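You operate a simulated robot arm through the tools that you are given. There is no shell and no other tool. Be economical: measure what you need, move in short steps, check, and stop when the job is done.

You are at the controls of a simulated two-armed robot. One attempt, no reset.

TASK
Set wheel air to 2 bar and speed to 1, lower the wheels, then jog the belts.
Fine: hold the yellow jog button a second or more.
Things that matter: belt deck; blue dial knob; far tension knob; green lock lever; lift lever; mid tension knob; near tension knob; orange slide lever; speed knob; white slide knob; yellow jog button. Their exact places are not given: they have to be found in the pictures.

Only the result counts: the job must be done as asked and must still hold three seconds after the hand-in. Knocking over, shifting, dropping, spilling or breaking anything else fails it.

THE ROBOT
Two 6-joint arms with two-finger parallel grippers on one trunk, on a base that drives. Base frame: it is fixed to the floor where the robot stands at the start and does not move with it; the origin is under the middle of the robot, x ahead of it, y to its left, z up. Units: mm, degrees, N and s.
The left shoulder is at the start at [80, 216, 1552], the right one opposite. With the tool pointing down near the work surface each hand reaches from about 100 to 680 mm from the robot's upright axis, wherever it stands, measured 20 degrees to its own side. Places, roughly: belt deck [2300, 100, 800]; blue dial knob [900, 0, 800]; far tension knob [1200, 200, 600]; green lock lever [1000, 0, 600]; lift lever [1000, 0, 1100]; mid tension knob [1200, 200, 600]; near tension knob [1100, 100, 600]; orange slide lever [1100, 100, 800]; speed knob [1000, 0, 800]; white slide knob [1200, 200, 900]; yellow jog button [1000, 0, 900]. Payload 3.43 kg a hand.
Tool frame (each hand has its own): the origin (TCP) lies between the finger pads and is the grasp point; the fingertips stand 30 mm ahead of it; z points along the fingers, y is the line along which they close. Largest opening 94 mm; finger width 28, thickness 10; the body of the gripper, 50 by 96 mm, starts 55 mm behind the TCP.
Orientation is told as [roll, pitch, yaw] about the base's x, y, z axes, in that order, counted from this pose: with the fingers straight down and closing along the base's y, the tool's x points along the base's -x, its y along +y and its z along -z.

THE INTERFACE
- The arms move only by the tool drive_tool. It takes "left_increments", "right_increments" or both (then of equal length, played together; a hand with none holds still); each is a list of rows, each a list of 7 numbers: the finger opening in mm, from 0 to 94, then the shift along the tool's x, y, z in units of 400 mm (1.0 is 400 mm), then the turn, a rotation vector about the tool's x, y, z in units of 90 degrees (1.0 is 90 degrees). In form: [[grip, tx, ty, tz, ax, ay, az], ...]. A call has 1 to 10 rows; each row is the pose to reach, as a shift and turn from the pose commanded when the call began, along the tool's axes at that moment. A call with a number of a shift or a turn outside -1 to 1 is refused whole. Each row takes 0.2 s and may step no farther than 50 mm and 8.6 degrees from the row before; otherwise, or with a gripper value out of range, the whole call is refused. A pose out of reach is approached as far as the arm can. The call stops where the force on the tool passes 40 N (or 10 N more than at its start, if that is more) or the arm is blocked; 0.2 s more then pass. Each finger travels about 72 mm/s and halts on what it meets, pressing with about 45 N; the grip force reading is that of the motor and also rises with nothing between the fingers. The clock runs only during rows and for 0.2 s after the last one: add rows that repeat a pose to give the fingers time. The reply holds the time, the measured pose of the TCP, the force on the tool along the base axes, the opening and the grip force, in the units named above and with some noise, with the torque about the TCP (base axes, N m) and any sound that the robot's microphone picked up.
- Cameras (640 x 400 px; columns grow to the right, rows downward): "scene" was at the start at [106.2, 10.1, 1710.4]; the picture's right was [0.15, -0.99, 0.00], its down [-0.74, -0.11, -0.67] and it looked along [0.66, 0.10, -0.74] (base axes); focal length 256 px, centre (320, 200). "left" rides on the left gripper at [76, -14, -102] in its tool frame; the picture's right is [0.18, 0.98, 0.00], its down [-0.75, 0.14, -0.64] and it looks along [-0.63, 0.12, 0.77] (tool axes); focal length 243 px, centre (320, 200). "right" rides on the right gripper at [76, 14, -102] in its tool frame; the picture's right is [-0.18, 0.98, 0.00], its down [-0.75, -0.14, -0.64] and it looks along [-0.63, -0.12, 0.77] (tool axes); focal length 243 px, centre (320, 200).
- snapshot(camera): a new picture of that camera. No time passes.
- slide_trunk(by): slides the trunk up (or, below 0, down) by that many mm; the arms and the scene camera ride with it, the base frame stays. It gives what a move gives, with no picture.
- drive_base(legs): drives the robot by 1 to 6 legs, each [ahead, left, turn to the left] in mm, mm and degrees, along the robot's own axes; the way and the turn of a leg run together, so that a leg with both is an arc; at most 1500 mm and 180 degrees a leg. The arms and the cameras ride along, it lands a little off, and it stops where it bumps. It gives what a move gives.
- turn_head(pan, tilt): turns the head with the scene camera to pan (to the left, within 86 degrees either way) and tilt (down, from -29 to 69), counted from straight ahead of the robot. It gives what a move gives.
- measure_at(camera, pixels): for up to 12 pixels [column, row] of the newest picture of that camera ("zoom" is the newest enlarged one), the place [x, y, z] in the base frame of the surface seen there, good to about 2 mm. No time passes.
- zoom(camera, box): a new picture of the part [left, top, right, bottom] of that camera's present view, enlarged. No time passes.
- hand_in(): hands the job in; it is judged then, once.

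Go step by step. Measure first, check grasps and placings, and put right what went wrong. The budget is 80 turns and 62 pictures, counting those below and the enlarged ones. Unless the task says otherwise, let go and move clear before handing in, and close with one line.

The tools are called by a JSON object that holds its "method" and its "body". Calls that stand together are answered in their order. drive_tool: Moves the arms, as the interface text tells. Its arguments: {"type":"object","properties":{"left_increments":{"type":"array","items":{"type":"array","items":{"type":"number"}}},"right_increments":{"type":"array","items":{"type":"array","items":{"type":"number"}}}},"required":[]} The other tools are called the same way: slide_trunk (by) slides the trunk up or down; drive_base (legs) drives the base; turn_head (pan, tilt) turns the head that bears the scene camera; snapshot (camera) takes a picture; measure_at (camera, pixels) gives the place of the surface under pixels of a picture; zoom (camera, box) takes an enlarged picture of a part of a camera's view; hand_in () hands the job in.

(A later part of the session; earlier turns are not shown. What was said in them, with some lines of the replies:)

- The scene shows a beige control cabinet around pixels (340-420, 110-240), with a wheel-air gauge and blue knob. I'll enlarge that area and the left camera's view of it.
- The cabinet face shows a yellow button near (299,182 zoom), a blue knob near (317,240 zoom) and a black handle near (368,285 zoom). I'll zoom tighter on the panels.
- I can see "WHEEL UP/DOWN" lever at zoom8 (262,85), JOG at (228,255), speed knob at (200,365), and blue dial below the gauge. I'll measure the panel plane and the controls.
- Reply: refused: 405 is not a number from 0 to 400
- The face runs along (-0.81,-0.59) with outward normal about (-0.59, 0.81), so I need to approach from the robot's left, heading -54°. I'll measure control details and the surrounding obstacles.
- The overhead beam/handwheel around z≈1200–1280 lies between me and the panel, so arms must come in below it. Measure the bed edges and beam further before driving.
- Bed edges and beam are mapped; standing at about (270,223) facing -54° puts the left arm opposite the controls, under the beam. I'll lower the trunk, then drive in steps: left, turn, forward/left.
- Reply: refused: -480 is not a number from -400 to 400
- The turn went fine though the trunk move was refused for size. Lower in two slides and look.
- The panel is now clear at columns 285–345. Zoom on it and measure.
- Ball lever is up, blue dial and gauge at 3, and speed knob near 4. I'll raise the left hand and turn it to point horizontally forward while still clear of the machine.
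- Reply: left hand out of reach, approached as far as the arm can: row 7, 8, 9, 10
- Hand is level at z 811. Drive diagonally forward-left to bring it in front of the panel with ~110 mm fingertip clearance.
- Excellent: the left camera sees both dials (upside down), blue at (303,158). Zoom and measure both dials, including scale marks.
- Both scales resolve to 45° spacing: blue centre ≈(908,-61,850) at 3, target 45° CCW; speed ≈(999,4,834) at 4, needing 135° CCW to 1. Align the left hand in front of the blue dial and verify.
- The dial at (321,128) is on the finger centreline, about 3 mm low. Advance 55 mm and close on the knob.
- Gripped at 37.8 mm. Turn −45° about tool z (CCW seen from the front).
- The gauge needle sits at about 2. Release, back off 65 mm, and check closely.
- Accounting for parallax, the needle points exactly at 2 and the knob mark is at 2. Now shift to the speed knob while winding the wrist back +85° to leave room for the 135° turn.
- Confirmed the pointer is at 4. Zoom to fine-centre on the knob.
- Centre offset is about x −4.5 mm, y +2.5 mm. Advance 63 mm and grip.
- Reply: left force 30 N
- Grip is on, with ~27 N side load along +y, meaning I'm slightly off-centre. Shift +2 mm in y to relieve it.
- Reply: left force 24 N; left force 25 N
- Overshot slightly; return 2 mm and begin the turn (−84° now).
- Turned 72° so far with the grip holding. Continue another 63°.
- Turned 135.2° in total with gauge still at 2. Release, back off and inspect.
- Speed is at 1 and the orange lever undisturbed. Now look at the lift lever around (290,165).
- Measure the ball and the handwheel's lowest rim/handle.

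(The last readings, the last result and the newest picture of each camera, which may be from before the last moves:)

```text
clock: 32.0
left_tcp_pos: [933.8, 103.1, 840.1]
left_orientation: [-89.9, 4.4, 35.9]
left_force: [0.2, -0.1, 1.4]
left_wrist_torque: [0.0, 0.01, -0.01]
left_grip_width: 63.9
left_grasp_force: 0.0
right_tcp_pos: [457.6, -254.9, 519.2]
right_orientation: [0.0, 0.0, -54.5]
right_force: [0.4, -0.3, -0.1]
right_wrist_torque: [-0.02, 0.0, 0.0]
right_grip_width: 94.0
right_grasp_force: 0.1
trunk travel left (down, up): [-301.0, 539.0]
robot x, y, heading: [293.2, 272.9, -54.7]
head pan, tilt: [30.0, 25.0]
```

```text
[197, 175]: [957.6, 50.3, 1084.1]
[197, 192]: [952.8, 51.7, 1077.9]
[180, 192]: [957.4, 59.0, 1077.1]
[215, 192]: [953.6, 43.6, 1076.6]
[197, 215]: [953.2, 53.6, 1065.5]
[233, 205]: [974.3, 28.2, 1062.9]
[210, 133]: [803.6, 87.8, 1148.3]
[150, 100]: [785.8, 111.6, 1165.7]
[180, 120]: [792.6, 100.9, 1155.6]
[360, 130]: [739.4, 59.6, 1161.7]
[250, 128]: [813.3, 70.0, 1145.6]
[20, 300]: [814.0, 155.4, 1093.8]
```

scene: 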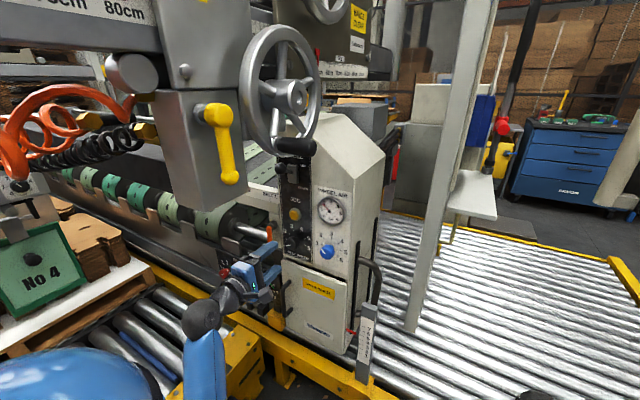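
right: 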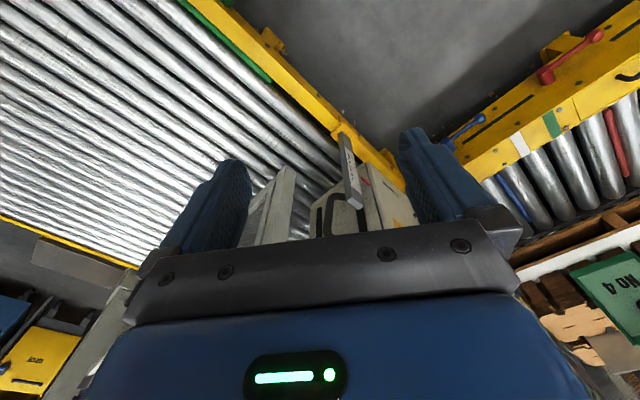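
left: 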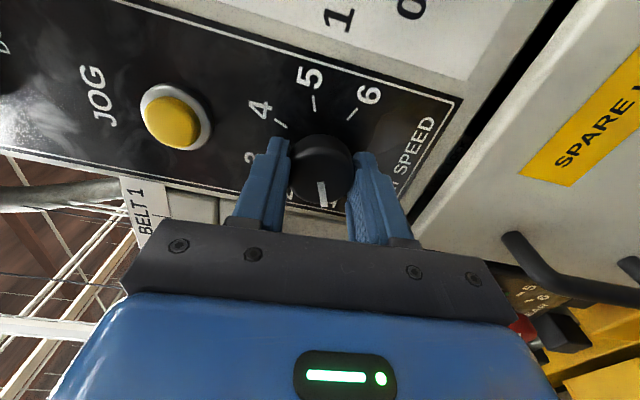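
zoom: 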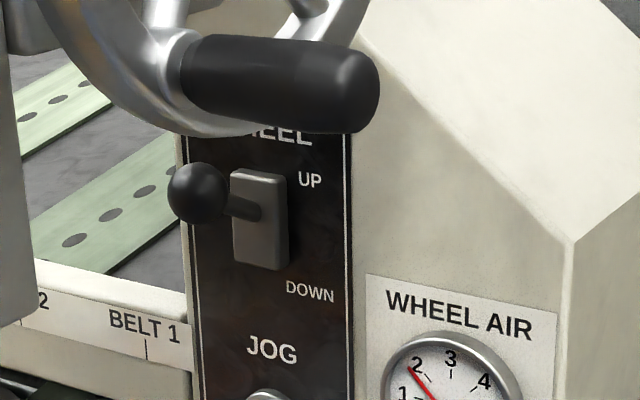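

Ball centre ≈(959,49,1076), sticking out 60 mm. Check the grey box bottom that hangs in front, at scene (170-245,190-215).

{"method": "measure_at", "body": {"camera": "scene", "pixels": [[175, 195], [188, 212], [205, 208], [240, 195], [246, 175], [230, 180], [222, 110], [250, 120], [170, 100], [268, 150], [246, 120], [160, 170]]}}

```text
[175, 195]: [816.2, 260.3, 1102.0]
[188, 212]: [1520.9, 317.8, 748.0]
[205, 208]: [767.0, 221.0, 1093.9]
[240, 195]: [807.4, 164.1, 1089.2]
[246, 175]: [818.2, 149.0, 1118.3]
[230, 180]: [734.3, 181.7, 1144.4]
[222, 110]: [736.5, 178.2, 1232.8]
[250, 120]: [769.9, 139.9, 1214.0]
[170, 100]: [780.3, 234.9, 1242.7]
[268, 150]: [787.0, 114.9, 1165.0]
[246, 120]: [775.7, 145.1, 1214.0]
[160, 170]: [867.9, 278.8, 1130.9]
```

The box bottom is z≈1089 at 240–312 mm out, so I'll come at the ball from below with the tool tilted up 30°, fingers above/below the ball. Move to a pre-grasp 80 mm short.

{"method": "drive_tool", "body": {"left_increments": [[60, 0.0068, -0.0486, -0.0028, 0.0333, 0, 0.005], [60, 0.0136, -0.0972, -0.0055, 0.0667, 0, 0.01], [60, 0.0204, -0.1458, -0.0083, 0.1, 0, 0.015], [60, 0.0272, -0.1944, -0.011, 0.1333, 0, 0.02], [60, 0.034, -0.243, -0.0138, 0.1667, 0, 0.025], [60, 0.0408, -0.2916, -0.0165, 0.2, 0, 0.03], [60, 0.0476, -0.3402, -0.0193, 0.2333, 0, 0.035], [60, 0.0544, -0.3888, -0.022, 0.2667, 0, 0.04], [60, 0.0612, -0.4374, -0.0248, 0.3, 0, 0.045], [60, 0.068, -0.486, -0.0275, 0.3333, 0, 0.05]]}}

{"method": "snapshot", "body": {"camera": "scene"}}

{"method": "snapshot", "body": {"camera": "left"}}

```text
clock: 34.2
left_tcp_pos: [914.8, 104.5, 1038.0]
left_orientation: [-119.9, 0.2, 37.2]
left_force: [-0.3, 0.2, -0.4]
left_wrist_torque: [-0.03, -0.03, 0.0]
left_grip_width: 59.9
left_grasp_force: 0.0
right_tcp_pos: [455.3, -254.0, 520.3]
right_orientation: [-0.1, 0.0, -54.5]
right_force: [0.0, 0.0, -0.3]
right_wrist_torque: [0.01, 0.03, -0.01]
right_grip_width: 93.8
right_grasp_force: 0.0
trunk travel left (down, up): [-301.0, 539.0]
robot x, y, heading: [291.8, 271.5, -54.5]
head pan, tilt: [30.0, 25.0]
```

```text
27 pictures are left
```

scene: 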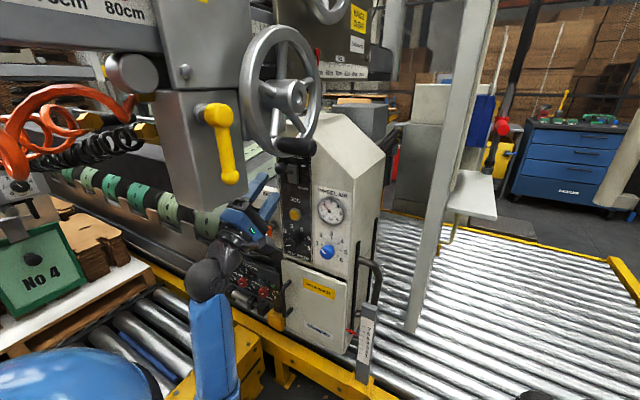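

```text
26 pictures are left
```

left: 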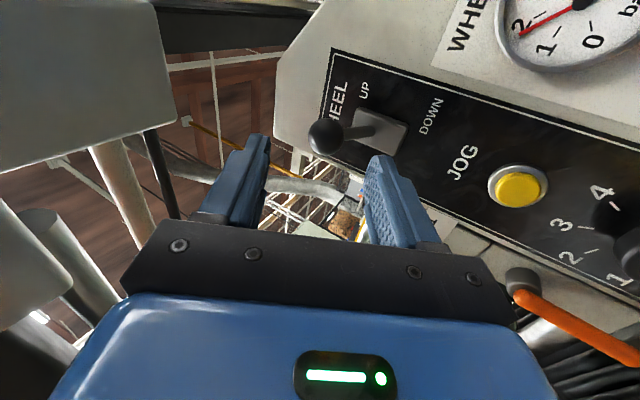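

The ball is at (326,135) between the fingers. Measure it from here.

{"method": "measure_at", "body": {"camera": "left", "pixels": [[326, 135], [312, 135], [338, 137], [326, 122], [326, 149], [360, 130], [380, 125], [395, 135]]}}

```text
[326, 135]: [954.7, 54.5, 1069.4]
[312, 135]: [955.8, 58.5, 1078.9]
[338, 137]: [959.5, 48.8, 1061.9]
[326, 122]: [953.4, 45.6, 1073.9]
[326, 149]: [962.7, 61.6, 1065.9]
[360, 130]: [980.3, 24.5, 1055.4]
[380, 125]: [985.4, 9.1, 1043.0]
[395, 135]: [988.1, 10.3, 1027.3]
```

Ball centre ≈(966,50,1074). Advance so the fingertips just straddle the ball (stem stays clear of the lower finger), then narrow to a loose cage.

{"method": "drive_tool", "body": {"left_increments": [[60, -0.0195, 0.014, 0.05, 0, 0, 0], [60, -0.0195, 0.014, 0.1, 0, 0, 0], [60, -0.0195, 0.014, 0.145, 0, 0, 0], [38, -0.0195, 0.014, 0.145, 0, 0, 0], [38, -0.0195, 0.014, 0.145, 0, 0, 0]]}}

{"method": "snapshot", "body": {"camera": "left"}}

{"method": "zoom", "body": {"camera": "scene", "box": [225, 130, 345, 210]}}

```text
clock: 35.5
left_tcp_pos: [954.3, 66.9, 1061.3]
left_orientation: [-119.9, 0.2, 37.1]
left_force: [-0.2, 0.0, 0.5]
left_wrist_torque: [0.03, -0.01, 0.01]
left_grip_width: 38.1
left_grasp_force: 0.1
right_tcp_pos: [455.9, -255.1, 519.5]
right_orientation: [0.0, 0.1, -54.5]
right_force: [-0.8, -0.3, 0.6]
right_wrist_torque: [-0.02, 0.01, 0.01]
right_grip_width: 94.3
right_grasp_force: 0.1
trunk travel left (down, up): [-301.0, 539.0]
robot x, y, heading: [292.3, 273.4, -54.4]
head pan, tilt: [30.0, 25.0]
```

```text
25 pictures are left
```

left: 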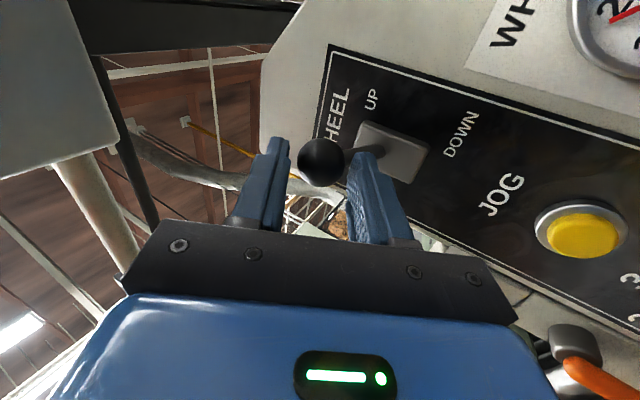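

```text
5.00 times, centred on (285, 170) of scene
```

zoom: 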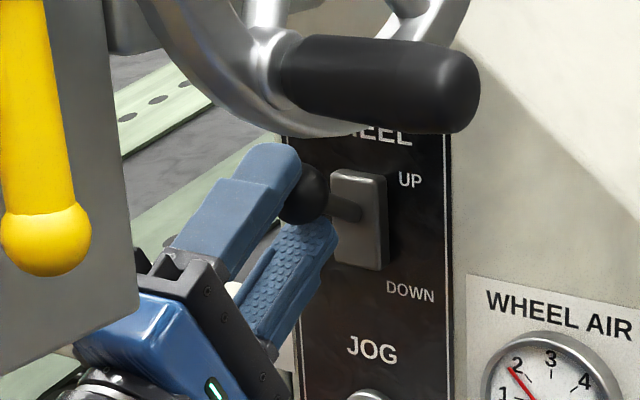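

The ball sits centred between the fingertips. Follow the lever's arc downward with a loose cage; the force limit protects the end stop.

{"method": "drive_tool", "body": {"left_increments": [[33, 0, 0, 0, 0, 0, 0], [33, 0, 0.015, -0.0265, 0, 0, 0], [33, 0, 0.0375, -0.052, 0, 0, 0], [33, 0, 0.063, -0.071, 0, 0, 0], [33, 0, 0.092, -0.0835, 0, 0, 0], [33, 0, 0.1255, -0.09, 0, 0, 0], [33, 0, 0.154, -0.09, 0, 0, 0], [33, 0, 0.154, -0.09, 0, 0, 0]]}}

{"method": "snapshot", "body": {"camera": "left"}}

{"method": "zoom", "body": {"camera": "scene", "box": [225, 130, 345, 210]}}

```text
clock: 37.2
left_tcp_pos: [951.1, 68.3, 992.3]
left_orientation: [-120.5, 0.0, 37.3]
left_force: [-3.7, 7.0, 13.6]
left_wrist_torque: [-0.35, -0.28, 0.05]
left_grip_width: 42.1
left_grasp_force: 7.8
right_tcp_pos: [455.2, -252.3, 520.6]
right_orientation: [0.0, 0.0, -54.5]
right_force: [-0.7, -0.2, -0.4]
right_wrist_torque: [-0.01, -0.01, -0.01]
right_grip_width: 94.0
right_grasp_force: 0.1
trunk travel left (down, up): [-301.0, 539.0]
robot x, y, heading: [291.7, 274.2, -54.3]
head pan, tilt: [30.0, 25.0]
```

```text
23 pictures are left
```

left: 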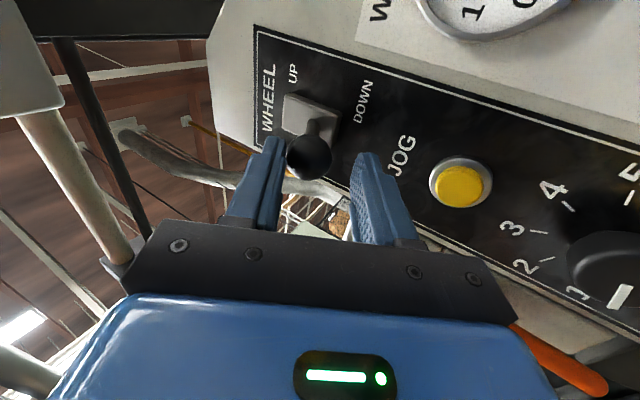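

```text
5.00 times, centred on (285, 170) of scene
```

zoom: 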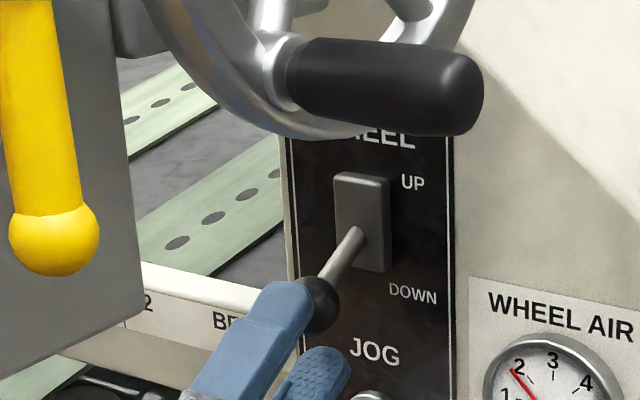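

The lever is clearly down and the finger is pressing with ~14 N. Push 6 mm more to confirm it's at its stop.

{"method": "drive_tool", "body": {"left_increments": [[33, 0, 0.008, 0, 0, 0, 0], [33, 0, 0.016, 0, 0, 0, 0], [33, 0, 0.016, 0, 0, 0, 0]]}}

{"method": "measure_at", "body": {"camera": "left", "pixels": [[309, 155]]}}

```text
clock: 38.0
left_tcp_pos: [950.9, 67.2, 988.7]
left_orientation: [-120.5, 0.1, 37.2]
left_force: [-7.9, 11.2, 20.8]
left_wrist_torque: [-0.59, -0.55, 0.02]
left_grip_width: 47.6
left_grasp_force: 12.5
right_tcp_pos: [454.7, -254.0, 521.7]
right_orientation: [0.1, -0.2, -54.6]
right_force: [-0.3, -0.9, 0.6]
right_wrist_torque: [0.04, 0.01, 0.01]
right_grip_width: 94.0
right_grasp_force: 0.1
trunk travel left (down, up): [-301.0, 539.0]
robot x, y, heading: [289.5, 270.2, -54.6]
head pan, tilt: [30.0, 25.0]
```

```text
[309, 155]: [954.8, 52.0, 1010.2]
```

The finger is now being forced open, so the lever is at its stop. Relax, open and withdraw, then verify.

{"method": "drive_tool", "body": {"left_increments": [[70, 0, -0.02, 0, 0, 0, 0], [70, 0, -0.02, 0, 0, 0, 0], [70, 0, -0.02, -0.1, 0, 0, 0], [70, 0, -0.02, -0.2, 0, 0, 0], [70, 0, -0.02, -0.2, 0, 0, 0]]}}

{"method": "zoom", "body": {"camera": "scene", "box": [225, 130, 345, 250]}}

{"method": "measure_at", "body": {"camera": "zoom", "pixels": [[320, 200]]}}

```text
clock: 39.2
left_tcp_pos: [914.9, 119.6, 950.0]
left_orientation: [-119.8, 0.2, 37.2]
left_force: [0.2, -0.2, -0.7]
left_wrist_torque: [-0.01, 0.0, -0.03]
left_grip_width: 70.0
left_grasp_force: 0.1
right_tcp_pos: [456.2, -255.1, 518.0]
right_orientation: [0.0, 0.1, -54.5]
right_force: [0.3, 1.0, 0.2]
right_wrist_torque: [-0.01, 0.0, -0.02]
right_grip_width: 94.1
right_grasp_force: 0.0
trunk travel left (down, up): [-301.0, 539.0]
robot x, y, heading: [287.7, 271.0, -54.7]
head pan, tilt: [30.0, 25.0]
```

```text
3.33 times, centred on (285, 190) of scene
```

zoom: 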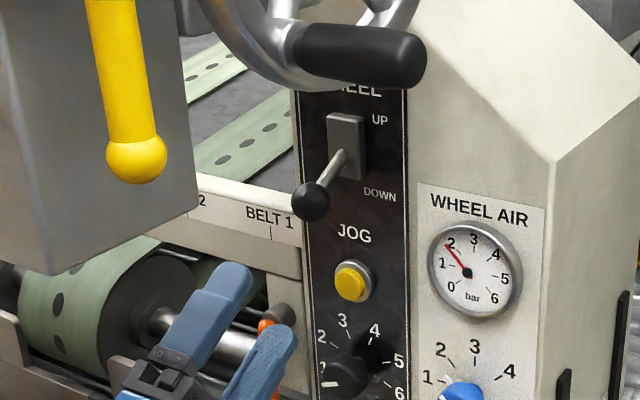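

```text
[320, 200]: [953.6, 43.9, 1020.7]
```

Lever is down with air at 2 and speed at 1. Measure the yellow button at zoom (349,285).

{"method": "measure_at", "body": {"camera": "zoom", "pixels": [[349, 285], [342, 280], [358, 285], [350, 273], [350, 296]]}}

{"method": "drive_tool", "body": {"left_increments": [[40, 0, 0, -0.02, -0.0833, 0, 0], [20, 0, 0, -0.04, -0.1667, 0, 0], [0, 0, 0, -0.05, -0.25, 0, 0], [0, 0, 0, -0.05, -0.3333, 0, 0], [0, 0, 0, -0.05, -0.3333, 0, 0]]}}

{"method": "snapshot", "body": {"camera": "left"}}

```text
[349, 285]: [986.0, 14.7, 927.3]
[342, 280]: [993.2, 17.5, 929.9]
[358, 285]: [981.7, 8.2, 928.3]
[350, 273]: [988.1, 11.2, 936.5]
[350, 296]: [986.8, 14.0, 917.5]
```

```text
clock: 40.5
left_tcp_pos: [901.9, 135.1, 939.4]
left_orientation: [-89.9, 0.2, 37.2]
left_force: [-0.1, -0.2, 0.3]
left_wrist_torque: [-0.02, -0.03, -0.04]
left_grip_width: 0.1
left_grasp_force: 33.2
right_tcp_pos: [456.6, -254.9, 519.0]
right_orientation: [0.0, 0.0, -54.6]
right_force: [0.1, 0.3, 0.3]
right_wrist_torque: [-0.02, 0.03, 0.01]
right_grip_width: 93.9
right_grasp_force: 0.1
trunk travel left (down, up): [-301.0, 539.0]
robot x, y, heading: [290.9, 270.7, -54.4]
head pan, tilt: [30.0, 25.0]
```

```text
20 pictures are left
```

left: 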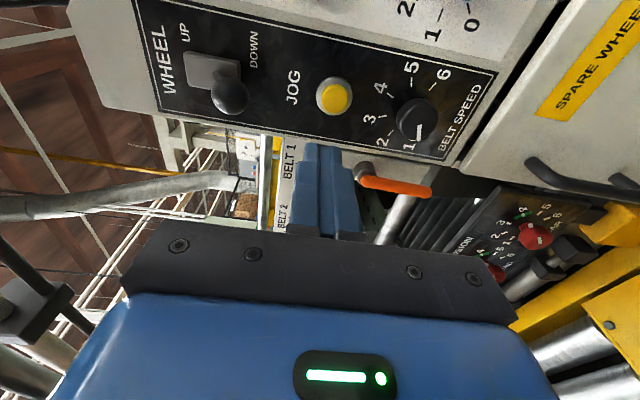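

Button front is at (987,13,927). Align and approach with closed fingers to ~10 mm short.

{"method": "drive_tool", "body": {"left_increments": [[0, 0.008, 0.0155, 0.06, 0, 0, 0], [0, 0.015, 0.031, 0.12, 0, 0, 0], [0, 0.015, 0.031, 0.2, 0, 0, 0], [0, 0.015, 0.031, 0.27, 0, 0, 0], [0, 0.015, 0.031, 0.27, 0, 0, 0]]}}

{"method": "snapshot", "body": {"camera": "left"}}

{"method": "zoom", "body": {"camera": "scene", "box": [225, 150, 345, 250]}}

```text
clock: 41.6
left_tcp_pos: [963.6, 45.1, 928.8]
left_orientation: [-90.0, 0.2, 37.1]
left_force: [0.3, -0.2, -0.8]
left_wrist_torque: [0.0, -0.05, 0.01]
left_grip_width: 0.0
left_grasp_force: 33.2
right_tcp_pos: [456.0, -253.6, 519.0]
right_orientation: [0.0, 0.0, -54.6]
right_force: [0.1, 0.2, -0.3]
right_wrist_torque: [-0.02, 0.03, -0.01]
right_grip_width: 93.7
right_grasp_force: 0.1
trunk travel left (down, up): [-301.0, 539.0]
robot x, y, heading: [293.5, 273.4, -54.4]
head pan, tilt: [30.0, 25.0]
```

```text
19 pictures are left
```

left: 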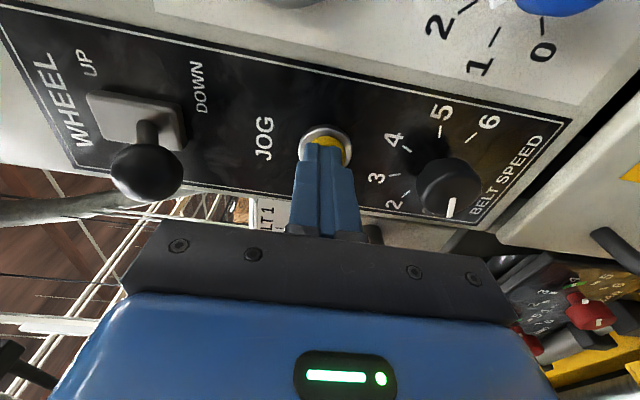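

```text
4.00 times, centred on (285, 200) of scene
```

zoom: 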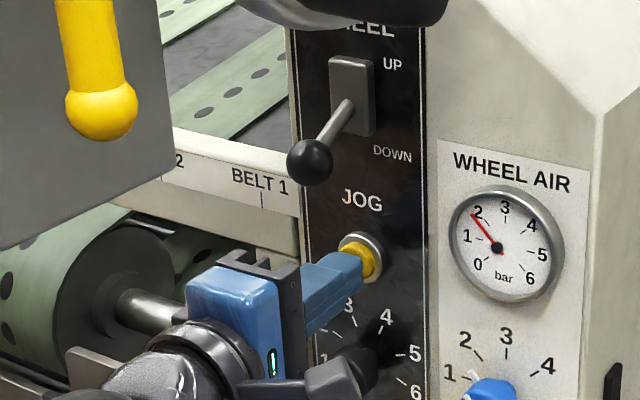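

Fingertips are on the button's axis, ~11 mm away. Press in gradually and hold over a second.

{"method": "drive_tool", "body": {"left_increments": [[0, 0, 0.006, 0.02, 0, 0, 0], [0, 0, 0.006, 0.028, 0, 0, 0], [0, 0, 0.006, 0.034, 0, 0, 0], [0, 0, 0.006, 0.04, 0, 0, 0], [0, 0, 0.006, 0.04, 0, 0, 0], [0, 0, 0.006, 0.04, 0, 0, 0], [0, 0, 0.006, 0.04, 0, 0, 0], [0, 0, 0.006, 0.04, 0, 0, 0], [0, 0, 0.006, 0.04, 0, 0, 0], [0, 0, 0.006, 0.04, 0, 0, 0]]}}

{"method": "zoom", "body": {"camera": "left", "box": [270, 100, 380, 200]}}

```text
clock: 43.9
left_tcp_pos: [972.5, 35.4, 925.3]
left_orientation: [-90.0, 0.3, 37.2]
left_force: [-1.4, 2.3, 0.0]
left_wrist_torque: [0.02, 0.0, -0.02]
left_grip_width: 0.0
left_grasp_force: 33.3
right_tcp_pos: [456.9, -254.2, 520.5]
right_orientation: [0.0, 0.0, -54.4]
right_force: [0.1, 0.2, 0.1]
right_wrist_torque: [-0.01, -0.01, 0.0]
right_grip_width: 93.9
right_grasp_force: 0.0
trunk travel left (down, up): [-301.0, 539.0]
robot x, y, heading: [287.3, 270.9, -54.6]
head pan, tilt: [30.0, 25.0]
heard: click
```

```text
4.00 times, centred on (325, 150) of left
```

zoom: 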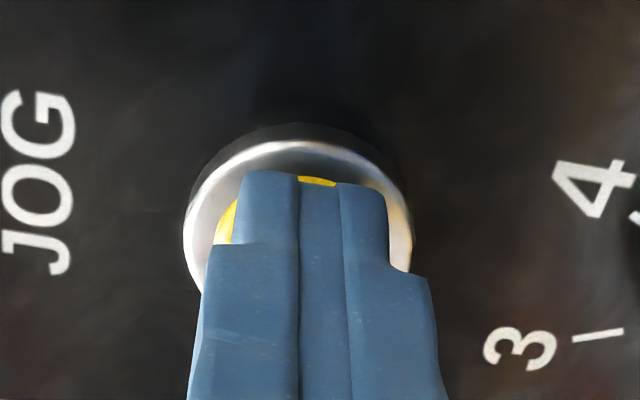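

A click was heard, with light 2.7 N resistance. Press 4 mm deeper and keep holding to be sure it's held over a second.

{"method": "drive_tool", "body": {"left_increments": [[0, 0, 0, 0.005, 0, 0, 0], [0, 0, 0, 0.01, 0, 0, 0], [0, 0, 0, 0.01, 0, 0, 0], [0, 0, 0, 0.01, 0, 0, 0], [0, 0, 0, 0.01, 0, 0, 0], [0, 0, 0, 0.01, 0, 0, 0], [0, 0, 0, 0.01, 0, 0, 0], [0, 0, 0, 0.01, 0, 0, 0], [0, 0, 0, 0.01, 0, 0, 0], [0, 0, 0, 0.01, 0, 0, 0]]}}

{"method": "snapshot", "body": {"camera": "scene"}}

```text
clock: 46.0
left_tcp_pos: [974.7, 33.3, 926.1]
left_orientation: [-90.0, 0.3, 37.1]
left_force: [-6.3, 11.9, -6.8]
left_wrist_torque: [0.19, 0.07, -0.09]
left_grip_width: 0.1
left_grasp_force: 32.8
right_tcp_pos: [455.2, -254.0, 520.5]
right_orientation: [0.0, -0.2, -54.5]
right_force: [-0.2, -0.3, -0.2]
right_wrist_torque: [0.0, 0.02, 0.0]
right_grip_width: 93.9
right_grasp_force: 0.0
trunk travel left (down, up): [-301.0, 539.0]
robot x, y, heading: [289.4, 276.8, -54.5]
head pan, tilt: [30.0, 25.0]
```

```text
16 pictures are left
```

scene: 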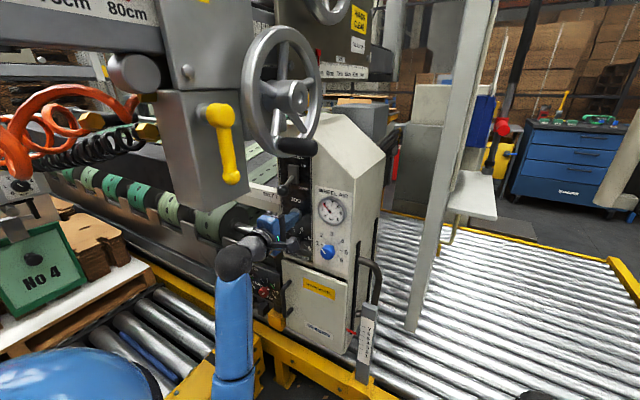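

The button is bottomed (≈15 N) and has been held well over a second. Withdraw and verify all states.

{"method": "drive_tool", "body": {"left_increments": [[0, 0, 0, -0.03, 0, 0, 0], [0, 0, 0, -0.1, 0, 0, 0], [0, 0, 0, -0.2, 0, 0, 0], [0, 0, 0, -0.3, 0, 0, 0], [0, 0, 0, -0.3, 0, 0, 0]]}}

{"method": "zoom", "body": {"camera": "scene", "box": [225, 130, 345, 270]}}

{"method": "snapshot", "body": {"camera": "left"}}

```text
clock: 47.2
left_tcp_pos: [899.2, 128.0, 927.1]
left_orientation: [-89.8, 0.2, 37.3]
left_force: [0.1, 0.2, -0.5]
left_wrist_torque: [0.03, -0.01, 0.01]
left_grip_width: 0.0
left_grasp_force: 33.3
right_tcp_pos: [455.6, -254.3, 519.0]
right_orientation: [0.1, 0.0, -54.5]
right_force: [-0.8, -1.0, -0.1]
right_wrist_torque: [-0.01, 0.01, 0.02]
right_grip_width: 94.0
right_grasp_force: 0.1
trunk travel left (down, up): [-301.0, 539.0]
robot x, y, heading: [292.3, 273.8, -54.4]
head pan, tilt: [30.0, 25.0]
```

```text
2.86 times, centred on (285, 200) of scene
```

zoom: 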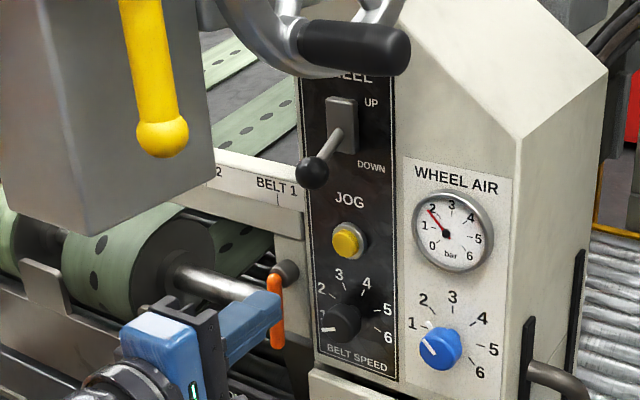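

```text
14 pictures are left
```

left: 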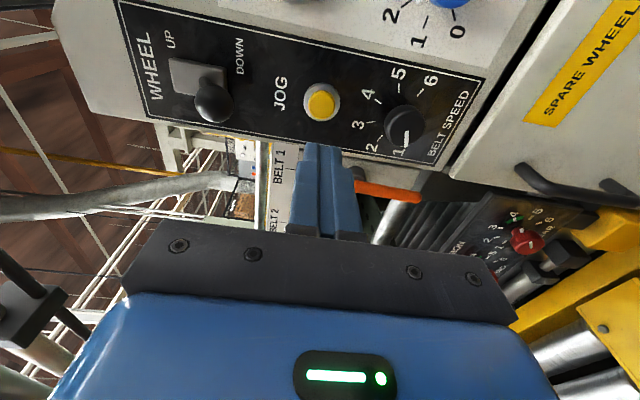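

Lever down, gauge at 2, and the belt's holes have shifted from before the jog. One close look at the speed mark and the gauge to confirm.

{"method": "zoom", "body": {"camera": "left", "box": [340, 60, 450, 170]}}

{"method": "zoom", "body": {"camera": "scene", "box": [300, 180, 350, 270]}}

```text
3.64 times, centred on (395, 115) of left
```

zoom: 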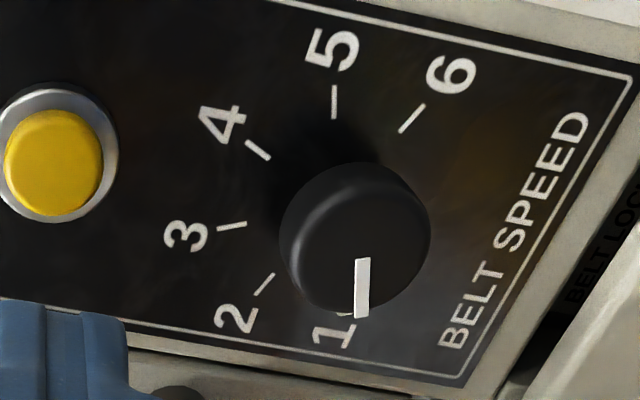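

```text
4.44 times, centred on (325, 225) of scene
```

zoom: 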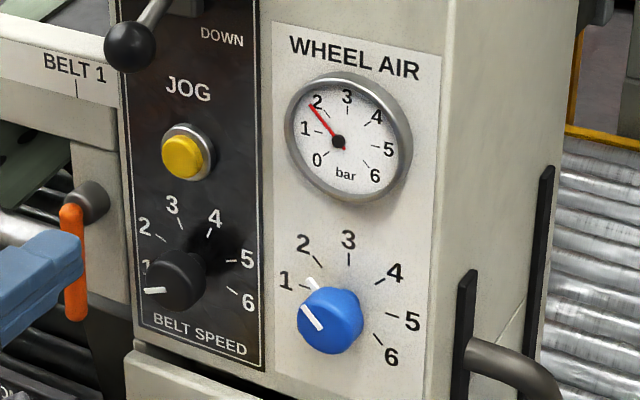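

The speed mark is in line with the 1–5 tick axis, so speed is 1. The gauge reads 2, the lever is down, and the hand is clear, so I'm handing in.

{"method": "hand_in", "body": {}}

```text
The job is handed in.
```

I set wheel air to 2 bar and speed to 1, pushed the wheel lever down to its stop, and held the yellow jog button for over two seconds. I couldn't see the wheels themselves drop, only the lever at DOWN. The hand is clear of the machine, and the job is handed in.
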